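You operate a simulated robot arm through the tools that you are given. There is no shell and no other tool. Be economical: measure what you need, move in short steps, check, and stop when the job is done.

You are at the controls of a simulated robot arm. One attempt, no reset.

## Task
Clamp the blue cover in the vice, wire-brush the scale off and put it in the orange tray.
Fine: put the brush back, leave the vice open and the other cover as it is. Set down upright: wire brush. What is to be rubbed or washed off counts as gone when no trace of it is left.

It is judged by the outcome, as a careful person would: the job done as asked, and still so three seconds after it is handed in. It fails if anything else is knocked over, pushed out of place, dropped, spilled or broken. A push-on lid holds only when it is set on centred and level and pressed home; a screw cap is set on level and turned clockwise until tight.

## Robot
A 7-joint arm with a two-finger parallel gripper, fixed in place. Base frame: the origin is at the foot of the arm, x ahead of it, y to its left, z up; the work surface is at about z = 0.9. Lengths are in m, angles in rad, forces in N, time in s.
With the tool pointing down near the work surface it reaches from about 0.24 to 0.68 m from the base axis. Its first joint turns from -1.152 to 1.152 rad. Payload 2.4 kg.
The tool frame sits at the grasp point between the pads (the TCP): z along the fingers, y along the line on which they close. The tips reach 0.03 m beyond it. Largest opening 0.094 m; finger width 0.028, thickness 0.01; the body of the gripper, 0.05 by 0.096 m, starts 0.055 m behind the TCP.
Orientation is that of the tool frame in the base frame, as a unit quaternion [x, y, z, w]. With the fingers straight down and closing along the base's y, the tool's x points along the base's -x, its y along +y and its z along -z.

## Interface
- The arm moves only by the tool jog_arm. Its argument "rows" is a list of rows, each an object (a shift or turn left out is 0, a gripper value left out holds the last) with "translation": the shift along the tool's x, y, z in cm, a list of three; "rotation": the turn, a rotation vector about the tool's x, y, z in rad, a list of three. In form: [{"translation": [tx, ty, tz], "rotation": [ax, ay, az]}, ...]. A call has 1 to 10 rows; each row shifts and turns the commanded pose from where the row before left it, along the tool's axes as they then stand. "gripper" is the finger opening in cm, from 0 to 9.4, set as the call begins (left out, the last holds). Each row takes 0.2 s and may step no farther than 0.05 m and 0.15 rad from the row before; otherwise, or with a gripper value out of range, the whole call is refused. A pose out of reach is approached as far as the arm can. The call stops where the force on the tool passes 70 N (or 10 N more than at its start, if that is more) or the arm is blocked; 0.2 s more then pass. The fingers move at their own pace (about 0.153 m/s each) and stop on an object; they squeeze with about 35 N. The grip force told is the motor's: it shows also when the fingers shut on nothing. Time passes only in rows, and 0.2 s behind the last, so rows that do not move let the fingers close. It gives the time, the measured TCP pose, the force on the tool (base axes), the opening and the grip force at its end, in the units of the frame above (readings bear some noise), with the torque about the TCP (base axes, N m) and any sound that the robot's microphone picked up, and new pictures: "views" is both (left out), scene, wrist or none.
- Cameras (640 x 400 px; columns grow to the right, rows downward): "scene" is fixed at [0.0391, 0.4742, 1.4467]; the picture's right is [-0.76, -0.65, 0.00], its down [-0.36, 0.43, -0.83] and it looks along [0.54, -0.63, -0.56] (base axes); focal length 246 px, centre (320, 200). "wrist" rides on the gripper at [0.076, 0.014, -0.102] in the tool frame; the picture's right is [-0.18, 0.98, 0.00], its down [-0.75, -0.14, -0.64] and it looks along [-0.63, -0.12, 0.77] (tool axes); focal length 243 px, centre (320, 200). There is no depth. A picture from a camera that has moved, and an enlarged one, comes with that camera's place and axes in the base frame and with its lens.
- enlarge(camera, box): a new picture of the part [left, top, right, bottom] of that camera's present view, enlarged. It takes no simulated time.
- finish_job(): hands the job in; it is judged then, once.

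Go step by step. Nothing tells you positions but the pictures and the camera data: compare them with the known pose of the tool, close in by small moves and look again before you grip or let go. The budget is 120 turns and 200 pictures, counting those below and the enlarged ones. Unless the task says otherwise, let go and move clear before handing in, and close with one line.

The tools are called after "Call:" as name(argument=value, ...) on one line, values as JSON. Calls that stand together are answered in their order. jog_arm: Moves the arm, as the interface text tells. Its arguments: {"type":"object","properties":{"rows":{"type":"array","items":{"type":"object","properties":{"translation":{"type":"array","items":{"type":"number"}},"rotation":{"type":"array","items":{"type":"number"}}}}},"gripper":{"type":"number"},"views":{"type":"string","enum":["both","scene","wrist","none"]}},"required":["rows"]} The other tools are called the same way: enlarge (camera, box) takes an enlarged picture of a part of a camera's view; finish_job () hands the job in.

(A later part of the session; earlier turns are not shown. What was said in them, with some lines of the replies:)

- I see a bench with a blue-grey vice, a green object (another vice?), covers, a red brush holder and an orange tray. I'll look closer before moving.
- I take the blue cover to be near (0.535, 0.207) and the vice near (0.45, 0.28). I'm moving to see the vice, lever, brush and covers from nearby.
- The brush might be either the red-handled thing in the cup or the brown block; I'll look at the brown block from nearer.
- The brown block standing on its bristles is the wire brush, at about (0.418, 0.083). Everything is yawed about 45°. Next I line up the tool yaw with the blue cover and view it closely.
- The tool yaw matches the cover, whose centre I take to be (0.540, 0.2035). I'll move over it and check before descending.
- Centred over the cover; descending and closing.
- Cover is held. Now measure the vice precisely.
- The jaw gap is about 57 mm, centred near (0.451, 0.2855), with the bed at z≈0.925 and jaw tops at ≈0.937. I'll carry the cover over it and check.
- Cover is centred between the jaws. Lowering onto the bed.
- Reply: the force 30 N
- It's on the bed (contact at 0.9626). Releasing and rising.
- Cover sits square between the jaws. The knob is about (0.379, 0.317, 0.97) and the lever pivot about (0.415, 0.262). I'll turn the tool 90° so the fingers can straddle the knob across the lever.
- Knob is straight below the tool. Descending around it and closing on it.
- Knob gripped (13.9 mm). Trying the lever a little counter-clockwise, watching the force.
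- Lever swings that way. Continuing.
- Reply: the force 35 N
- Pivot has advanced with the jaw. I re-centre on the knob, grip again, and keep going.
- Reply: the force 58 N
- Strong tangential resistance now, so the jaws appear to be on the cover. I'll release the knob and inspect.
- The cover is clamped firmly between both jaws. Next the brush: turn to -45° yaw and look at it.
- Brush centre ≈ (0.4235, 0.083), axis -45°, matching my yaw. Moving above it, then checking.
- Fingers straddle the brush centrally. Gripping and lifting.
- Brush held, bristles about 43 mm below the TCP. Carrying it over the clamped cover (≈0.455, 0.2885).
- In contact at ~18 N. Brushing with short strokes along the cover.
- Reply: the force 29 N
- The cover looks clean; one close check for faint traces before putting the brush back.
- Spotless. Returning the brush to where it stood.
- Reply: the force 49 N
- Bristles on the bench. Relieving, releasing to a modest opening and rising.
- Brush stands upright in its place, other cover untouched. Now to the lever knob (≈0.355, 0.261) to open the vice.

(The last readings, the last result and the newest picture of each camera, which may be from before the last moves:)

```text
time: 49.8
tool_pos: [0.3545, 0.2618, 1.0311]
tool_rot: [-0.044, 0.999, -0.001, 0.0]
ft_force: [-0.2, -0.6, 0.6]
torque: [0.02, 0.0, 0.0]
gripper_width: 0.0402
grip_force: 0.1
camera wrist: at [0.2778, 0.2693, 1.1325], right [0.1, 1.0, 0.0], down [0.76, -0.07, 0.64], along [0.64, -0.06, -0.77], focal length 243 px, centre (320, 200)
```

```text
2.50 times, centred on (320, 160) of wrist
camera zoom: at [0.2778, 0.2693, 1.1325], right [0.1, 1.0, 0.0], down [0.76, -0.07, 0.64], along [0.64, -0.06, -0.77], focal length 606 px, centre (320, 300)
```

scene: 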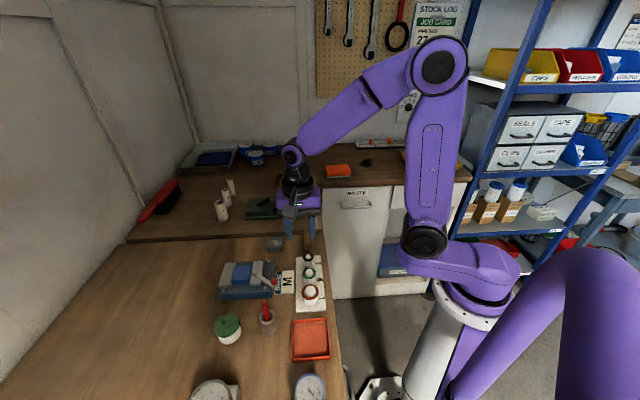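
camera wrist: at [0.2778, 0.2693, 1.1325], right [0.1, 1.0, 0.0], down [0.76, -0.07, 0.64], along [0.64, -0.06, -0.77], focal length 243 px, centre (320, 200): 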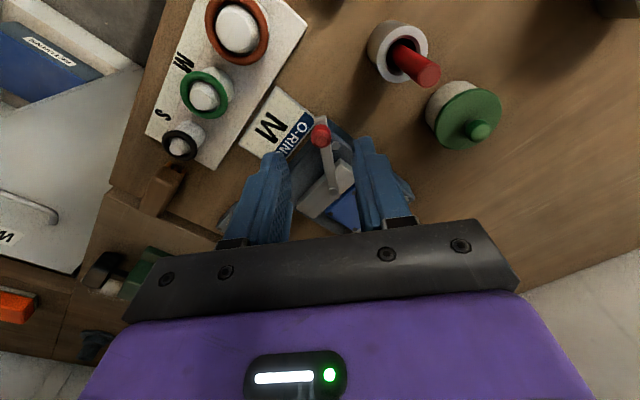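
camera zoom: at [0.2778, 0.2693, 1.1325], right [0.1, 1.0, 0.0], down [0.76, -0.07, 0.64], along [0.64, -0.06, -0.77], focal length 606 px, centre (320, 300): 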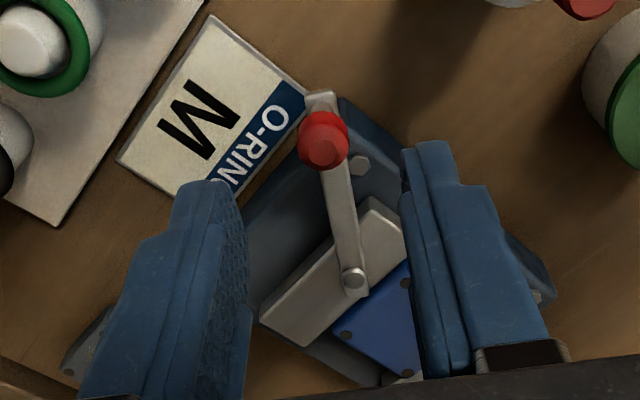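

Call:
jog_arm(rows=[{"translation": [0.05, 0.1, 2]}, {"translation": [0, 0, 2.1]}, {}], views="none")

Call:
jog_arm(rows=[{}, {}, {}], gripper=0.5, views="wrist")

```text
time: 50.6
tool_pos: [0.3565, 0.2633, 0.9905]
tool_rot: [-0.043, 0.999, 0.0, 0.0]
ft_force: [0.8, -0.3, -0.1]
torque: [-0.01, 0.0, 0.01]
gripper_width: 0.0401
grip_force: 0.0
```

```text
time: 51.4
tool_pos: [0.3545, 0.2623, 0.99]
tool_rot: [-0.044, 0.999, 0.0, 0.0]
ft_force: [-1.1, -0.5, -3.6]
torque: [0.05, -0.22, -0.06]
gripper_width: 0.0133
grip_force: 44.4
camera wrist: at [0.277, 0.2703, 1.0921], right [0.1, 1.0, 0.0], down [0.76, -0.07, 0.64], along [0.64, -0.06, -0.77], focal length 243 px, centre (320, 200)
```

wrist: 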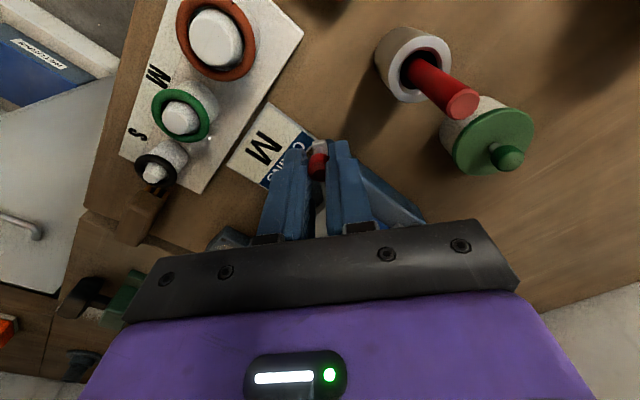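

Knob gripped; swinging the lever back open along its arc.

Call:
jog_arm(rows=[{"translation": [-0.06, 0.96, 0], "rotation": [0, 0, 0.147]}, {"translation": [-0.05, 0.95, 0], "rotation": [0, 0, 0.147]}, {"translation": [-0.03, 0.84, 0], "rotation": [0, 0, 0.147]}, {}], views="none")

Call:
jog_arm(rows=[{"translation": [-0.01, 0.83, 0], "rotation": [0, 0, 0.147]}, {"translation": [-0.05, 0.82, 0], "rotation": [0, 0, 0.147]}, {}], views="wrist")

```text
time: 52.4
tool_pos: [0.359, 0.2917, 0.9907]
tool_rot: [0.178, 0.984, 0.001, 0.002]
ft_force: [5.4, -4.0, 19.3]
torque: [0.03, 0.13, -0.15]
gripper_width: 0.0137
grip_force: 44.7
```

```text
time: 53.2
tool_pos: [0.3643, 0.305, 0.9897]
tool_rot: [0.319, 0.948, 0.0, 0.0]
ft_force: [-3.2, -9.1, 28.4]
torque: [-0.36, -0.31, -0.19]
gripper_width: 0.0136
grip_force: 44.7
camera wrist: at [0.3117, 0.362, 1.0918], right [0.74, 0.67, 0.0], down [0.52, -0.57, 0.64], along [0.43, -0.48, -0.77], focal length 243 px, centre (320, 200)
```

wrist: 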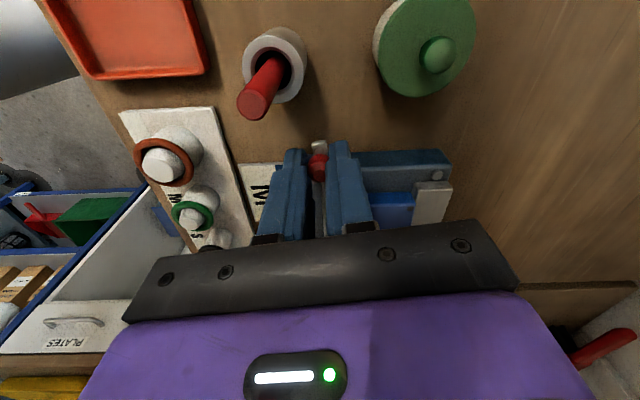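

Call:
jog_arm(rows=[{"translation": [-0.07, 0.82, -0.05], "rotation": [0, 0, 0.13]}, {"translation": [-0.1, 0.8, 0], "rotation": [0, 0, 0.1]}, {}], views="wrist")

Call:
enlarge(camera="scene", box=[215, 240, 305, 310])

```text
time: 54.0
tool_pos: [0.3769, 0.3168, 0.9897]
tool_rot: [0.425, 0.905, 0.002, 0.0]
ft_force: [-3.4, 3.9, 21.2]
torque: [0.27, 0.28, -0.13]
gripper_width: 0.0137
grip_force: 44.8
camera wrist: at [0.3376, 0.3841, 1.0912], right [0.87, 0.49, 0.0], down [0.37, -0.67, 0.64], along [0.31, -0.56, -0.77], focal length 243 px, centre (320, 200)
```

wrist: 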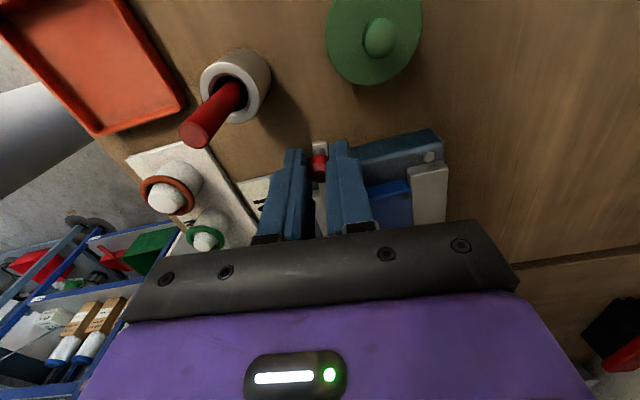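

```text
5.71 times, centred on (260, 275) of scene
camera zoom: at [0.0388, 0.4741, 1.4467], right [-0.76, -0.65, 0.0], down [-0.36, 0.43, -0.83], along [0.54, -0.63, -0.56], focal length 1407 px, centre (663, -229)
```

zoom: 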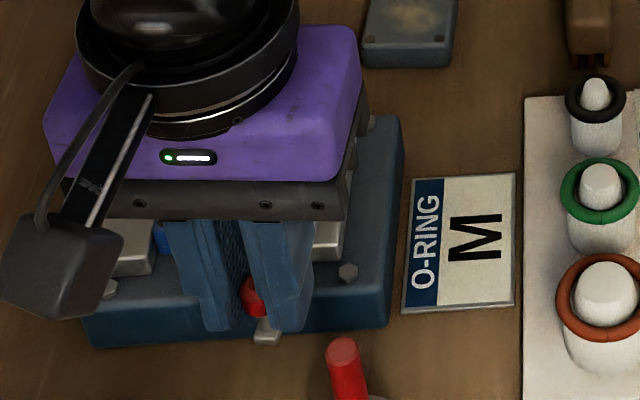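

Lever is back at its open position. Releasing and rising to check.

Call:
jog_arm(rows=[{}, {}, {"translation": [0, 0, -2]}, {"translation": [0, 0, -4]}, {"translation": [4, 0, -2]}, {}], gripper=4.5)

Call:
enlarge(camera="scene", box=[215, 240, 305, 310])

Call:
enlarge(camera="wrist", box=[240, 100, 440, 240])

```text
time: 55.4
tool_pos: [0.3506, 0.3455, 1.0716]
tool_rot: [0.425, 0.905, 0.0, 0.0]
ft_force: [-0.2, 0.8, -0.4]
torque: [0.01, 0.03, -0.01]
gripper_width: 0.0452
grip_force: 0.0
camera wrist: at [0.3126, 0.4136, 1.173], right [0.87, 0.49, 0.0], down [0.37, -0.67, 0.64], along [0.31, -0.56, -0.77], focal length 243 px, centre (320, 200)
```

scene: 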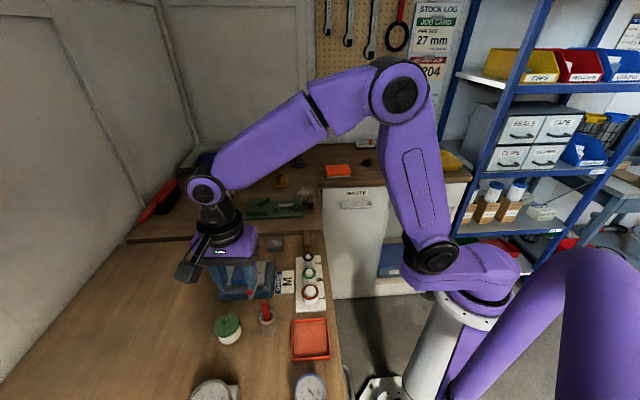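
wrist: 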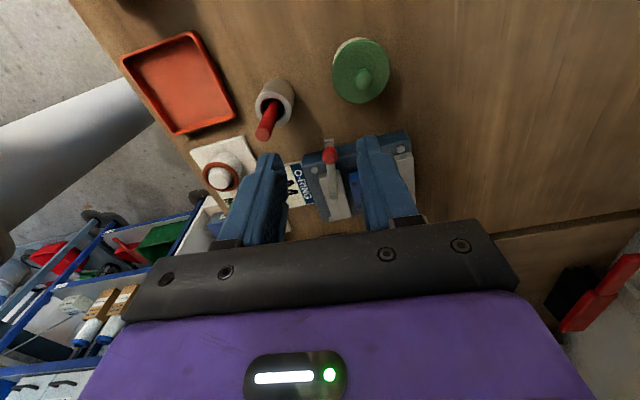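

```text
5.71 times, centred on (260, 275) of scene
camera zoom: at [0.0391, 0.4742, 1.4467], right [-0.76, -0.65, 0.0], down [-0.36, 0.43, -0.83], along [0.54, -0.63, -0.56], focal length 1407 px, centre (663, -229)
```

zoom: 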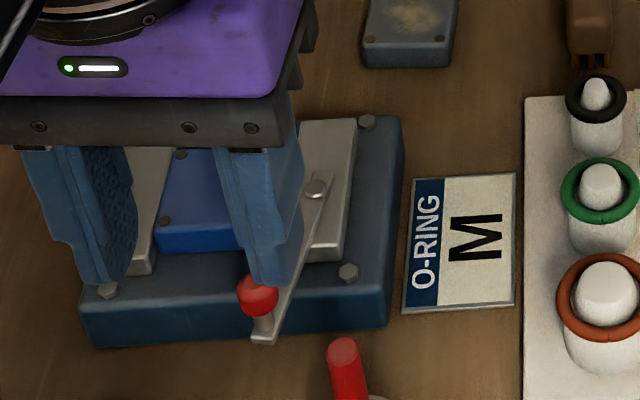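

```text
2.86 times, centred on (340, 170) of wrist
camera zoom: at [0.3126, 0.4136, 1.173], right [0.87, 0.49, 0.0], down [0.37, -0.67, 0.64], along [0.31, -0.56, -0.77], focal length 693 px, centre (263, 286)
```

zoom: 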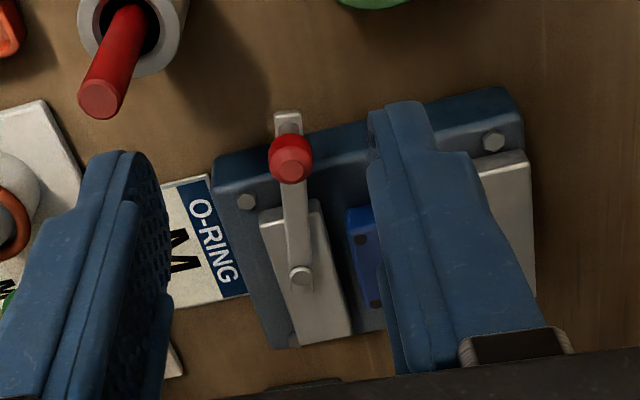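

Vice open. Turning back to +45° yaw to grip the cover along the jaw direction.

Call:
jog_arm(rows=[{"rotation": [0, 0, -0.1386]}, {"rotation": [0, 0, -0.1386]}, {"rotation": [0, 0, -0.1386]}, {"rotation": [0, 0, -0.1386]}, {"rotation": [0, 0, -0.1386]}, {"rotation": [0, 0, -0.1386]}, {"rotation": [0, 0, -0.1386]}, {"rotation": [0, 0, -0.1386]}, {"rotation": [0, 0, -0.1386]}, {"rotation": [0, 0, -0.1386]}], views="none")

Call:
jog_arm(rows=[{"rotation": [0, 0, -0.1386]}, {"rotation": [0, 0, -0.1386]}, {"translation": [0.5, -3.8, 0]}, {"translation": [0.5, -3.8, 0]}, {"translation": [0.5, -3.85, 0]}, {}], gripper=6.6)

Call:
enlarge(camera="wrist", box=[240, 80, 440, 230])

Call:
enlarge(camera="scene", box=[215, 240, 305, 310])

```text
time: 57.6
tool_pos: [0.351, 0.348, 1.0696]
tool_rot: [-0.253, 0.968, 0.0, 0.0]
ft_force: [0.3, 0.7, -0.3]
torque: [0.01, 0.02, -0.01]
gripper_width: 0.0452
grip_force: 0.0
```

```text
time: 59.0
tool_pos: [0.4221, 0.2572, 1.0708]
tool_rot: [-0.384, 0.923, 0.0, 0.0]
ft_force: [-0.3, -0.6, -1.2]
torque: [0.01, 0.05, 0.02]
gripper_width: 0.0659
grip_force: 0.0
camera wrist: at [0.3573, 0.2124, 1.1726], right [-0.57, 0.82, 0.0], down [0.63, 0.43, 0.64], along [0.53, 0.36, -0.77], focal length 243 px, centre (320, 200)
```

scene: 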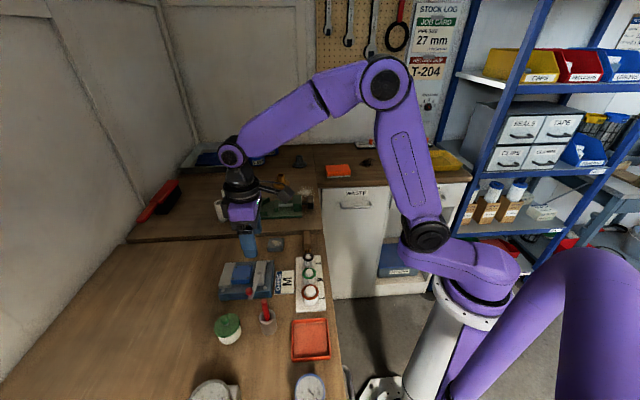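
wrist: 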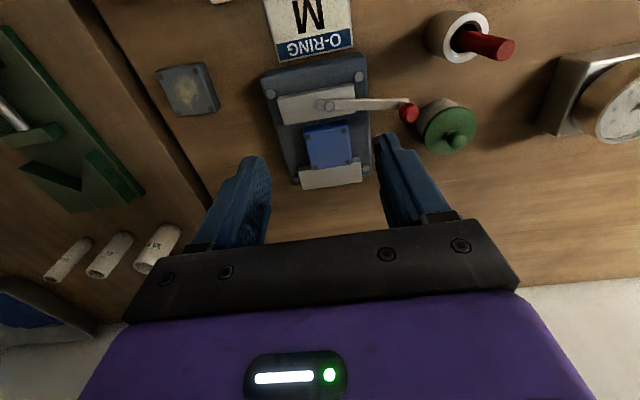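

```text
2.67 times, centred on (340, 155) of wrist
camera zoom: at [0.3573, 0.2124, 1.1726], right [-0.57, 0.82, 0.0], down [0.63, 0.43, 0.64], along [0.53, 0.36, -0.77], focal length 647 px, centre (267, 320)
```

zoom: 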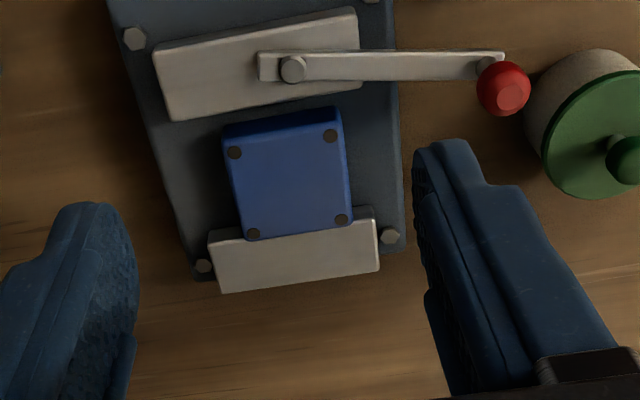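

```text
5.71 times, centred on (260, 275) of scene
camera zoom: at [0.0391, 0.4742, 1.4467], right [-0.76, -0.65, 0.0], down [-0.36, 0.43, -0.83], along [0.54, -0.63, -0.56], focal length 1407 px, centre (663, -229)
```

zoom: 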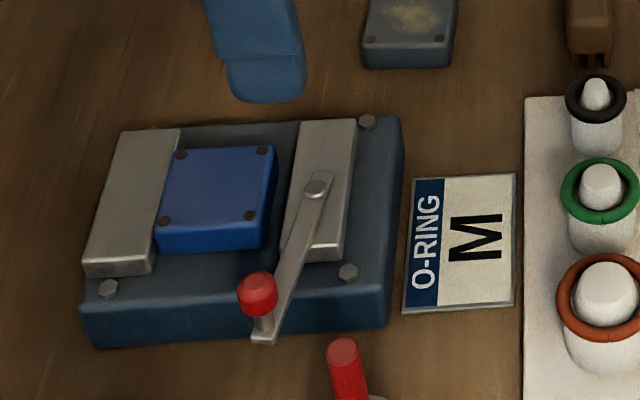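

Cover rests against the fixed jaw, free. Moving over it and lowering.

Call:
jog_arm(rows=[{"translation": [-2.2, -0.05, 0]}, {"translation": [-2.16, -0.05, 1]}, {"translation": [0, 0, 3.5]}, {"translation": [0, 0, 3]}, {}], views="wrist")

Call:
enlarge(camera="wrist", box=[220, 60, 440, 230])

```text
time: 60.2
tool_pos: [0.4558, 0.2866, 0.9951]
tool_rot: [-0.382, 0.924, 0.0, 0.0]
ft_force: [-0.2, -0.2, 0.1]
torque: [-0.01, -0.03, 0.01]
gripper_width: 0.066
grip_force: 0.0
camera wrist: at [0.3896, 0.2422, 1.0967], right [-0.56, 0.83, 0.0], down [0.63, 0.43, 0.64], along [0.53, 0.36, -0.77], focal length 243 px, centre (320, 200)
```

wrist: 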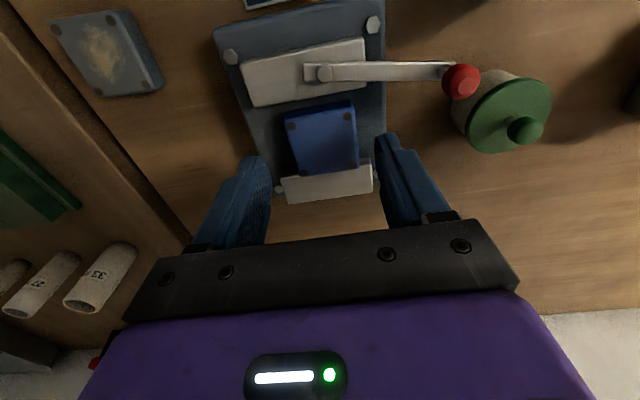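

```text
2.35 times, centred on (330, 145) of wrist
camera zoom: at [0.3896, 0.2422, 1.0967], right [-0.56, 0.83, 0.0], down [0.63, 0.43, 0.64], along [0.53, 0.36, -0.77], focal length 571 px, centre (296, 329)
```

zoom: 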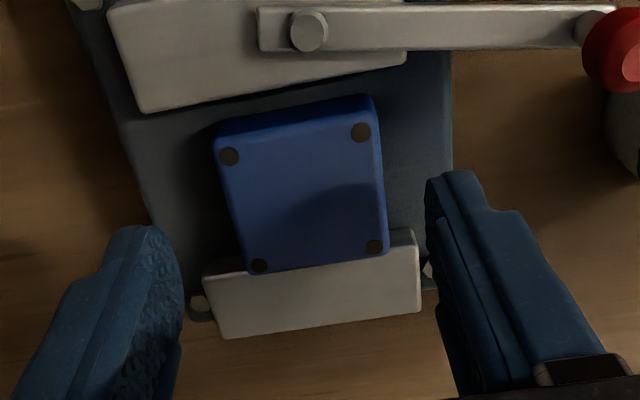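

Call:
jog_arm(rows=[{"translation": [0.15, 0, 1.2]}, {"translation": [0, 0, 1.2]}, {"translation": [0, 0, 0.8]}, {}], views="none")

Call:
jog_arm(rows=[{}, {}, {}], gripper=3.5, views="none")

```text
time: 61.2
tool_pos: [0.4524, 0.2849, 0.9625]
tool_rot: [-0.383, 0.924, 0.0, 0.0]
ft_force: [-0.7, -0.2, -0.4]
torque: [-0.01, 0.01, 0.03]
gripper_width: 0.0662
grip_force: 0.0
```

```text
time: 62.0
tool_pos: [0.4526, 0.2851, 0.9629]
tool_rot: [-0.383, 0.924, 0.0, -0.001]
ft_force: [-0.3, -0.9, -0.5]
torque: [0.0, -0.01, -0.04]
gripper_width: 0.045
grip_force: 34.8
```

Cover gripped. Lifting and carrying it toward the tray (≈0.232, 0.284).

Call:
jog_arm(rows=[{"translation": [0, 0, -2.5]}, {"translation": [0, 0, -5]}, {"translation": [0, 0, -5]}, {"translation": [2.63, 2.57, 0]}, {"translation": [2.63, 2.57, 0]}, {"translation": [2.63, 2.57, 0]}, {"translation": [2.63, 2.57, 0]}, {"translation": [2.63, 2.57, 0]}, {"translation": [2.63, 2.57, 0]}, {}])

Call:
enlarge(camera="scene", box=[210, 230, 350, 370])

```text
time: 64.2
tool_pos: [0.2306, 0.2815, 1.0885]
tool_rot: [-0.383, 0.924, -0.001, 0.0]
ft_force: [-0.1, 0.0, -0.7]
torque: [-0.02, 0.02, -0.03]
gripper_width: 0.045
grip_force: 35.1
camera wrist: at [0.1659, 0.2378, 1.1897], right [-0.57, 0.82, 0.0], down [0.63, 0.43, 0.64], along [0.53, 0.36, -0.77], focal length 243 px, centre (320, 200)
```

scene: 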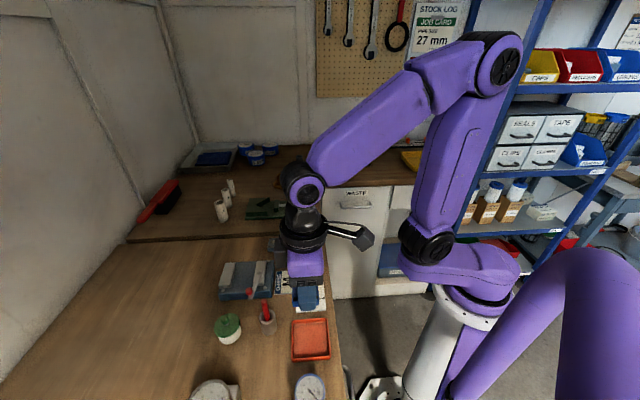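
wrist: 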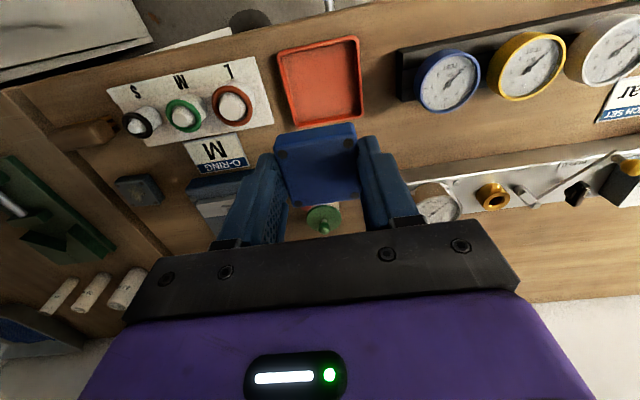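

```text
2.86 times, centred on (280, 300) of scene
camera zoom: at [0.0391, 0.4742, 1.4467], right [-0.76, -0.65, 0.0], down [-0.36, 0.43, -0.83], along [0.54, -0.63, -0.56], focal length 704 px, centre (434, -86)
```

zoom: 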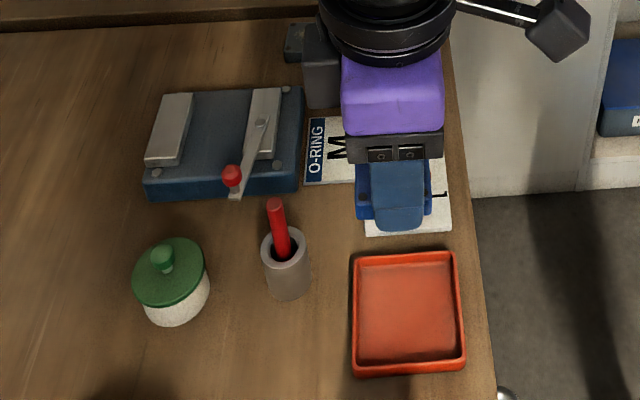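

Tray centre ≈ (0.2255, 0.282), about 80 mm square and aligned with the tool. Adjusting and descending partway.

Call:
jog_arm(rows=[{"translation": [0.33, 0.38, 1]}, {"translation": [0, 0, 4]}, {"translation": [0, 0, 4.5]}, {"translation": [0, 0, 2]}, {}])

Call:
enlarge(camera="scene", box=[270, 290, 350, 370])

Call:
enlarge(camera="wrist", box=[220, 60, 440, 240])

```text
time: 65.4
tool_pos: [0.2266, 0.2823, 0.9716]
tool_rot: [-0.382, 0.924, 0.001, 0.0]
ft_force: [-0.1, 0.4, -0.4]
torque: [-0.01, 0.0, 0.01]
gripper_width: 0.0453
grip_force: 35.4
camera wrist: at [0.163, 0.2385, 1.0742], right [-0.56, 0.83, 0.0], down [0.63, 0.43, 0.64], along [0.53, 0.36, -0.77], focal length 243 px, centre (320, 200)
```

scene: 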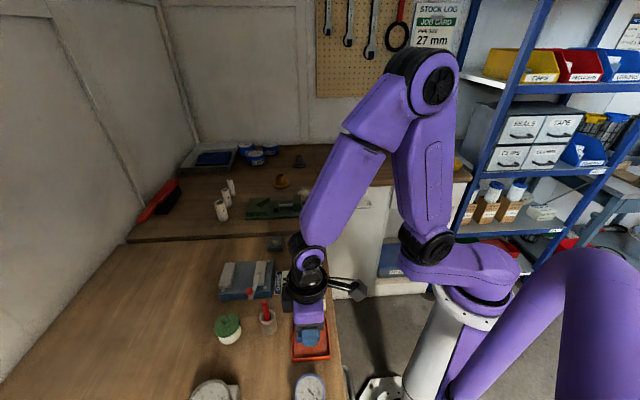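
wrist: 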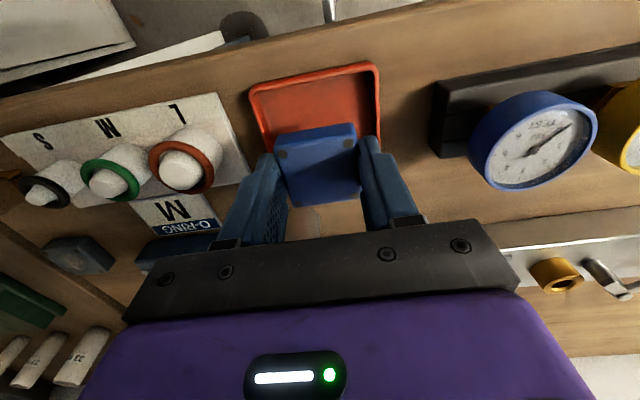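

```text
5.00 times, centred on (310, 330) of scene
camera zoom: at [0.0391, 0.4742, 1.4467], right [-0.76, -0.65, 0.0], down [-0.36, 0.43, -0.83], along [0.54, -0.63, -0.56], focal length 1231 px, centre (370, -450)
```

zoom: 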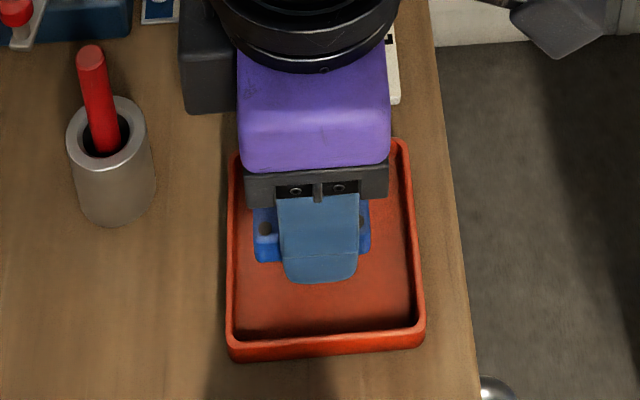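

```text
2.22 times, centred on (330, 150) of wrist
camera zoom: at [0.163, 0.2385, 1.0742], right [-0.56, 0.83, 0.0], down [0.63, 0.43, 0.64], along [0.53, 0.36, -0.77], focal length 539 px, centre (298, 311)
```

zoom: 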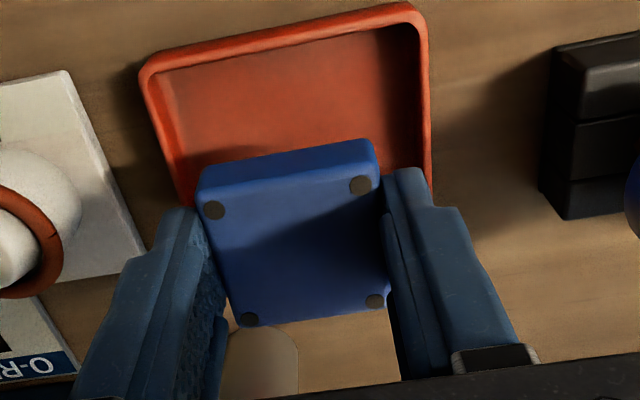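

Cover is centred over the tray. Lowering gently to its floor.

Call:
jog_arm(rows=[{"translation": [0, 0, 1.5]}, {"translation": [0, 0, 1.0]}, {"translation": [0, 0, 0.4]}, {"translation": [0, 0, 0.2]}, {}], views="none")

```text
time: 66.6
tool_pos: [0.2268, 0.2832, 0.9413]
tool_rot: [-0.383, 0.924, 0.0, 0.001]
ft_force: [-0.3, 0.2, -2.0]
torque: [-0.02, -0.01, 0.03]
gripper_width: 0.0452
grip_force: 34.5
```

Call:
jog_arm(rows=[{"translation": [0, 0, 0.15]}, {"translation": [0, 0, 0.1]}, {}], views="none")

```text
time: 67.4
tool_pos: [0.2256, 0.2832, 0.9381]
tool_rot: [-0.382, 0.924, 0.001, 0.0]
ft_force: [0.0, 0.5, -0.8]
torque: [0.01, 0.01, 0.04]
gripper_width: 0.0448
grip_force: 34.4
```

Call:
jog_arm(rows=[{"translation": [0, 0, 0.1]}, {"translation": [0, 0, 0.05]}, {}], views="scene")

Call:
enlarge(camera="scene", box=[285, 305, 335, 365])

```text
time: 68.2
tool_pos: [0.225, 0.2824, 0.937]
tool_rot: [-0.382, 0.924, 0.0, 0.0]
ft_force: [0.2, -0.7, -0.8]
torque: [-0.02, 0.01, -0.03]
gripper_width: 0.0453
grip_force: 35.7
```

scene: 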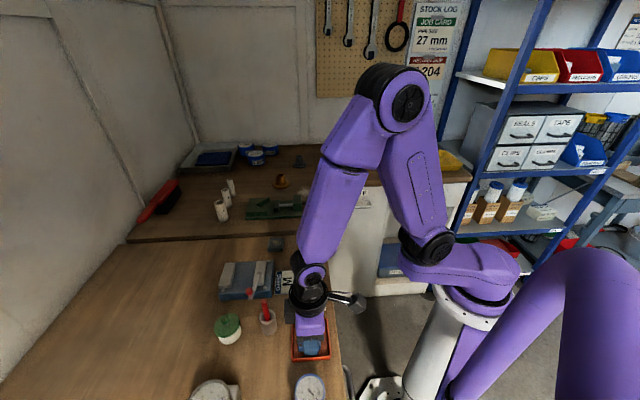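

```text
6.67 times, centred on (310, 335) of scene
camera zoom: at [0.0391, 0.4742, 1.4467], right [-0.76, -0.65, 0.0], down [-0.36, 0.43, -0.83], along [0.54, -0.63, -0.56], focal length 1642 px, centre (387, -700)
```

zoom: 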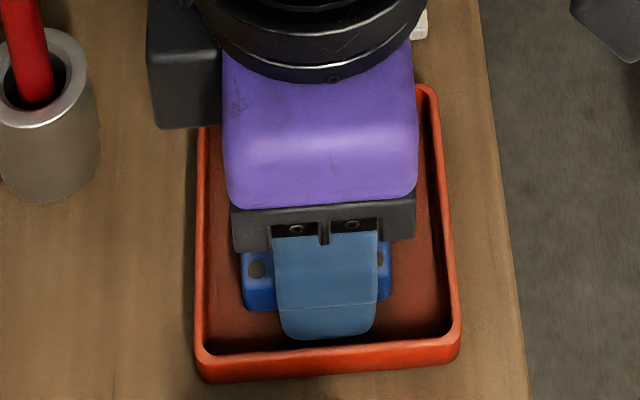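

Call:
jog_arm(rows=[{"translation": [0, 0, 0.1]}, {"translation": [0, 0, 0.1]}, {}], views="none")

```text
time: 69.0
tool_pos: [0.2263, 0.2838, 0.9354]
tool_rot: [-0.383, 0.924, 0.0, 0.001]
ft_force: [-3.6, -5.2, 28.8]
torque: [-0.18, 0.12, 0.06]
gripper_width: 0.0452
grip_force: 34.9
```

Contact with the tray floor. Relieve, open slightly, rise straight up.

Call:
jog_arm(rows=[{"translation": [0, 0, -0.1]}, {}], views="none")

Call:
jog_arm(rows=[{}, {}, {"translation": [0, 0, -1.5]}, {"translation": [0, 0, -4]}, {"translation": [0, 0, -5]}, {"translation": [0, -2, -4]}, {}], gripper=5.0)

Call:
enlarge(camera="scene", box=[210, 220, 350, 370])

Call:
enlarge(camera="wrist", box=[200, 0, 440, 160])

```text
time: 69.6
tool_pos: [0.2265, 0.2841, 0.9353]
tool_rot: [-0.382, 0.924, 0.0, 0.0]
ft_force: [0.1, 0.4, -1.1]
torque: [-0.01, 0.0, 0.02]
gripper_width: 0.0451
grip_force: 35.2
```

```text
time: 71.2
tool_pos: [0.238, 0.2664, 1.0817]
tool_rot: [-0.383, 0.924, 0.0, 0.0]
ft_force: [-0.3, -0.3, 0.4]
torque: [0.01, 0.01, 0.04]
gripper_width: 0.05
grip_force: 0.0
camera wrist: at [0.174, 0.2222, 1.1834], right [-0.56, 0.83, 0.0], down [0.63, 0.43, 0.64], along [0.53, 0.36, -0.77], focal length 243 px, centre (320, 200)
```

scene: 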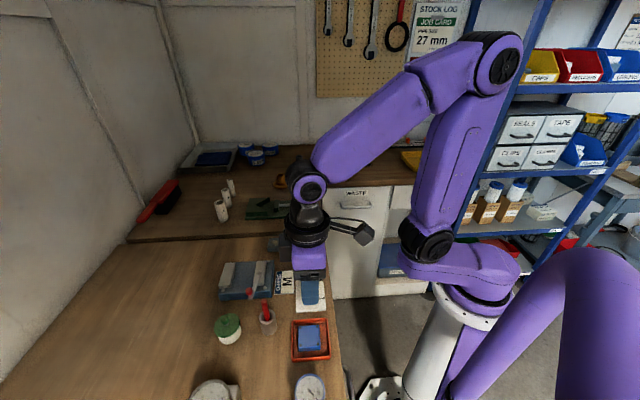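
wrist: 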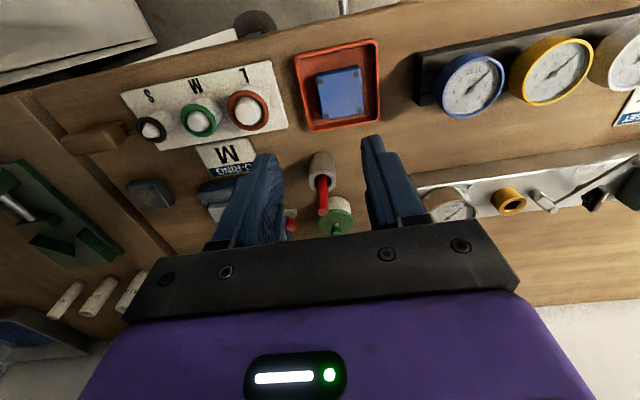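

```text
2.67 times, centred on (280, 295) of scene
camera zoom: at [0.0391, 0.4742, 1.4467], right [-0.76, -0.65, 0.0], down [-0.36, 0.43, -0.83], along [0.54, -0.63, -0.56], focal length 657 px, centre (427, -53)
```

zoom: 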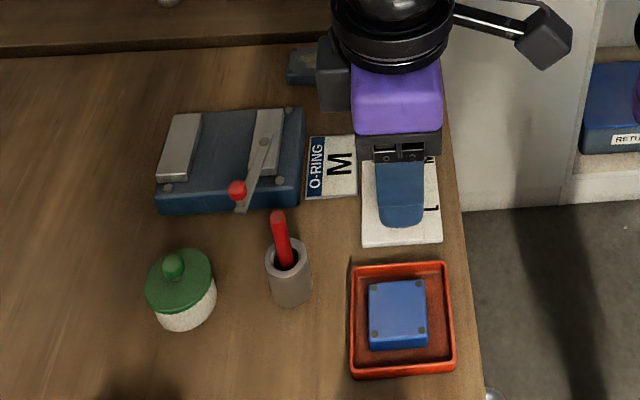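

```text
2.50 times, centred on (320, 80) of wrist
camera zoom: at [0.174, 0.2222, 1.1834], right [-0.56, 0.83, 0.0], down [0.63, 0.43, 0.64], along [0.53, 0.36, -0.77], focal length 606 px, centre (320, 500)
```

zoom: 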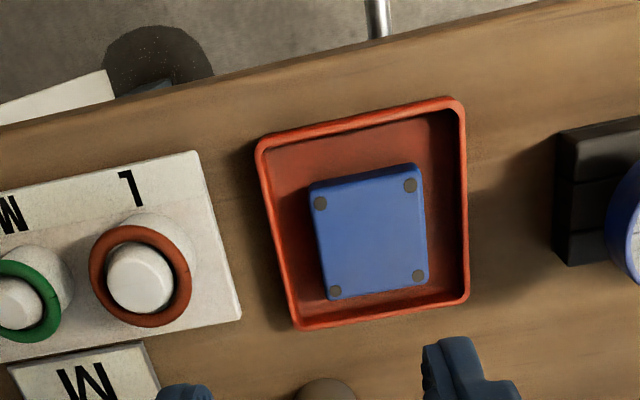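

The clean cover is in the tray, the vice lever is back in its starting open position, the brush stands in its place and the other cover hasn't moved. The gripper is clear, so I'm handing in.

Call:
finish_job()

```text
The job is handed in.
```

The blue cover was clamped, wire-brushed until no scale showed and set in the orange tray; the vice is open, the brush is back upright in its place, and the other cover is as it was.
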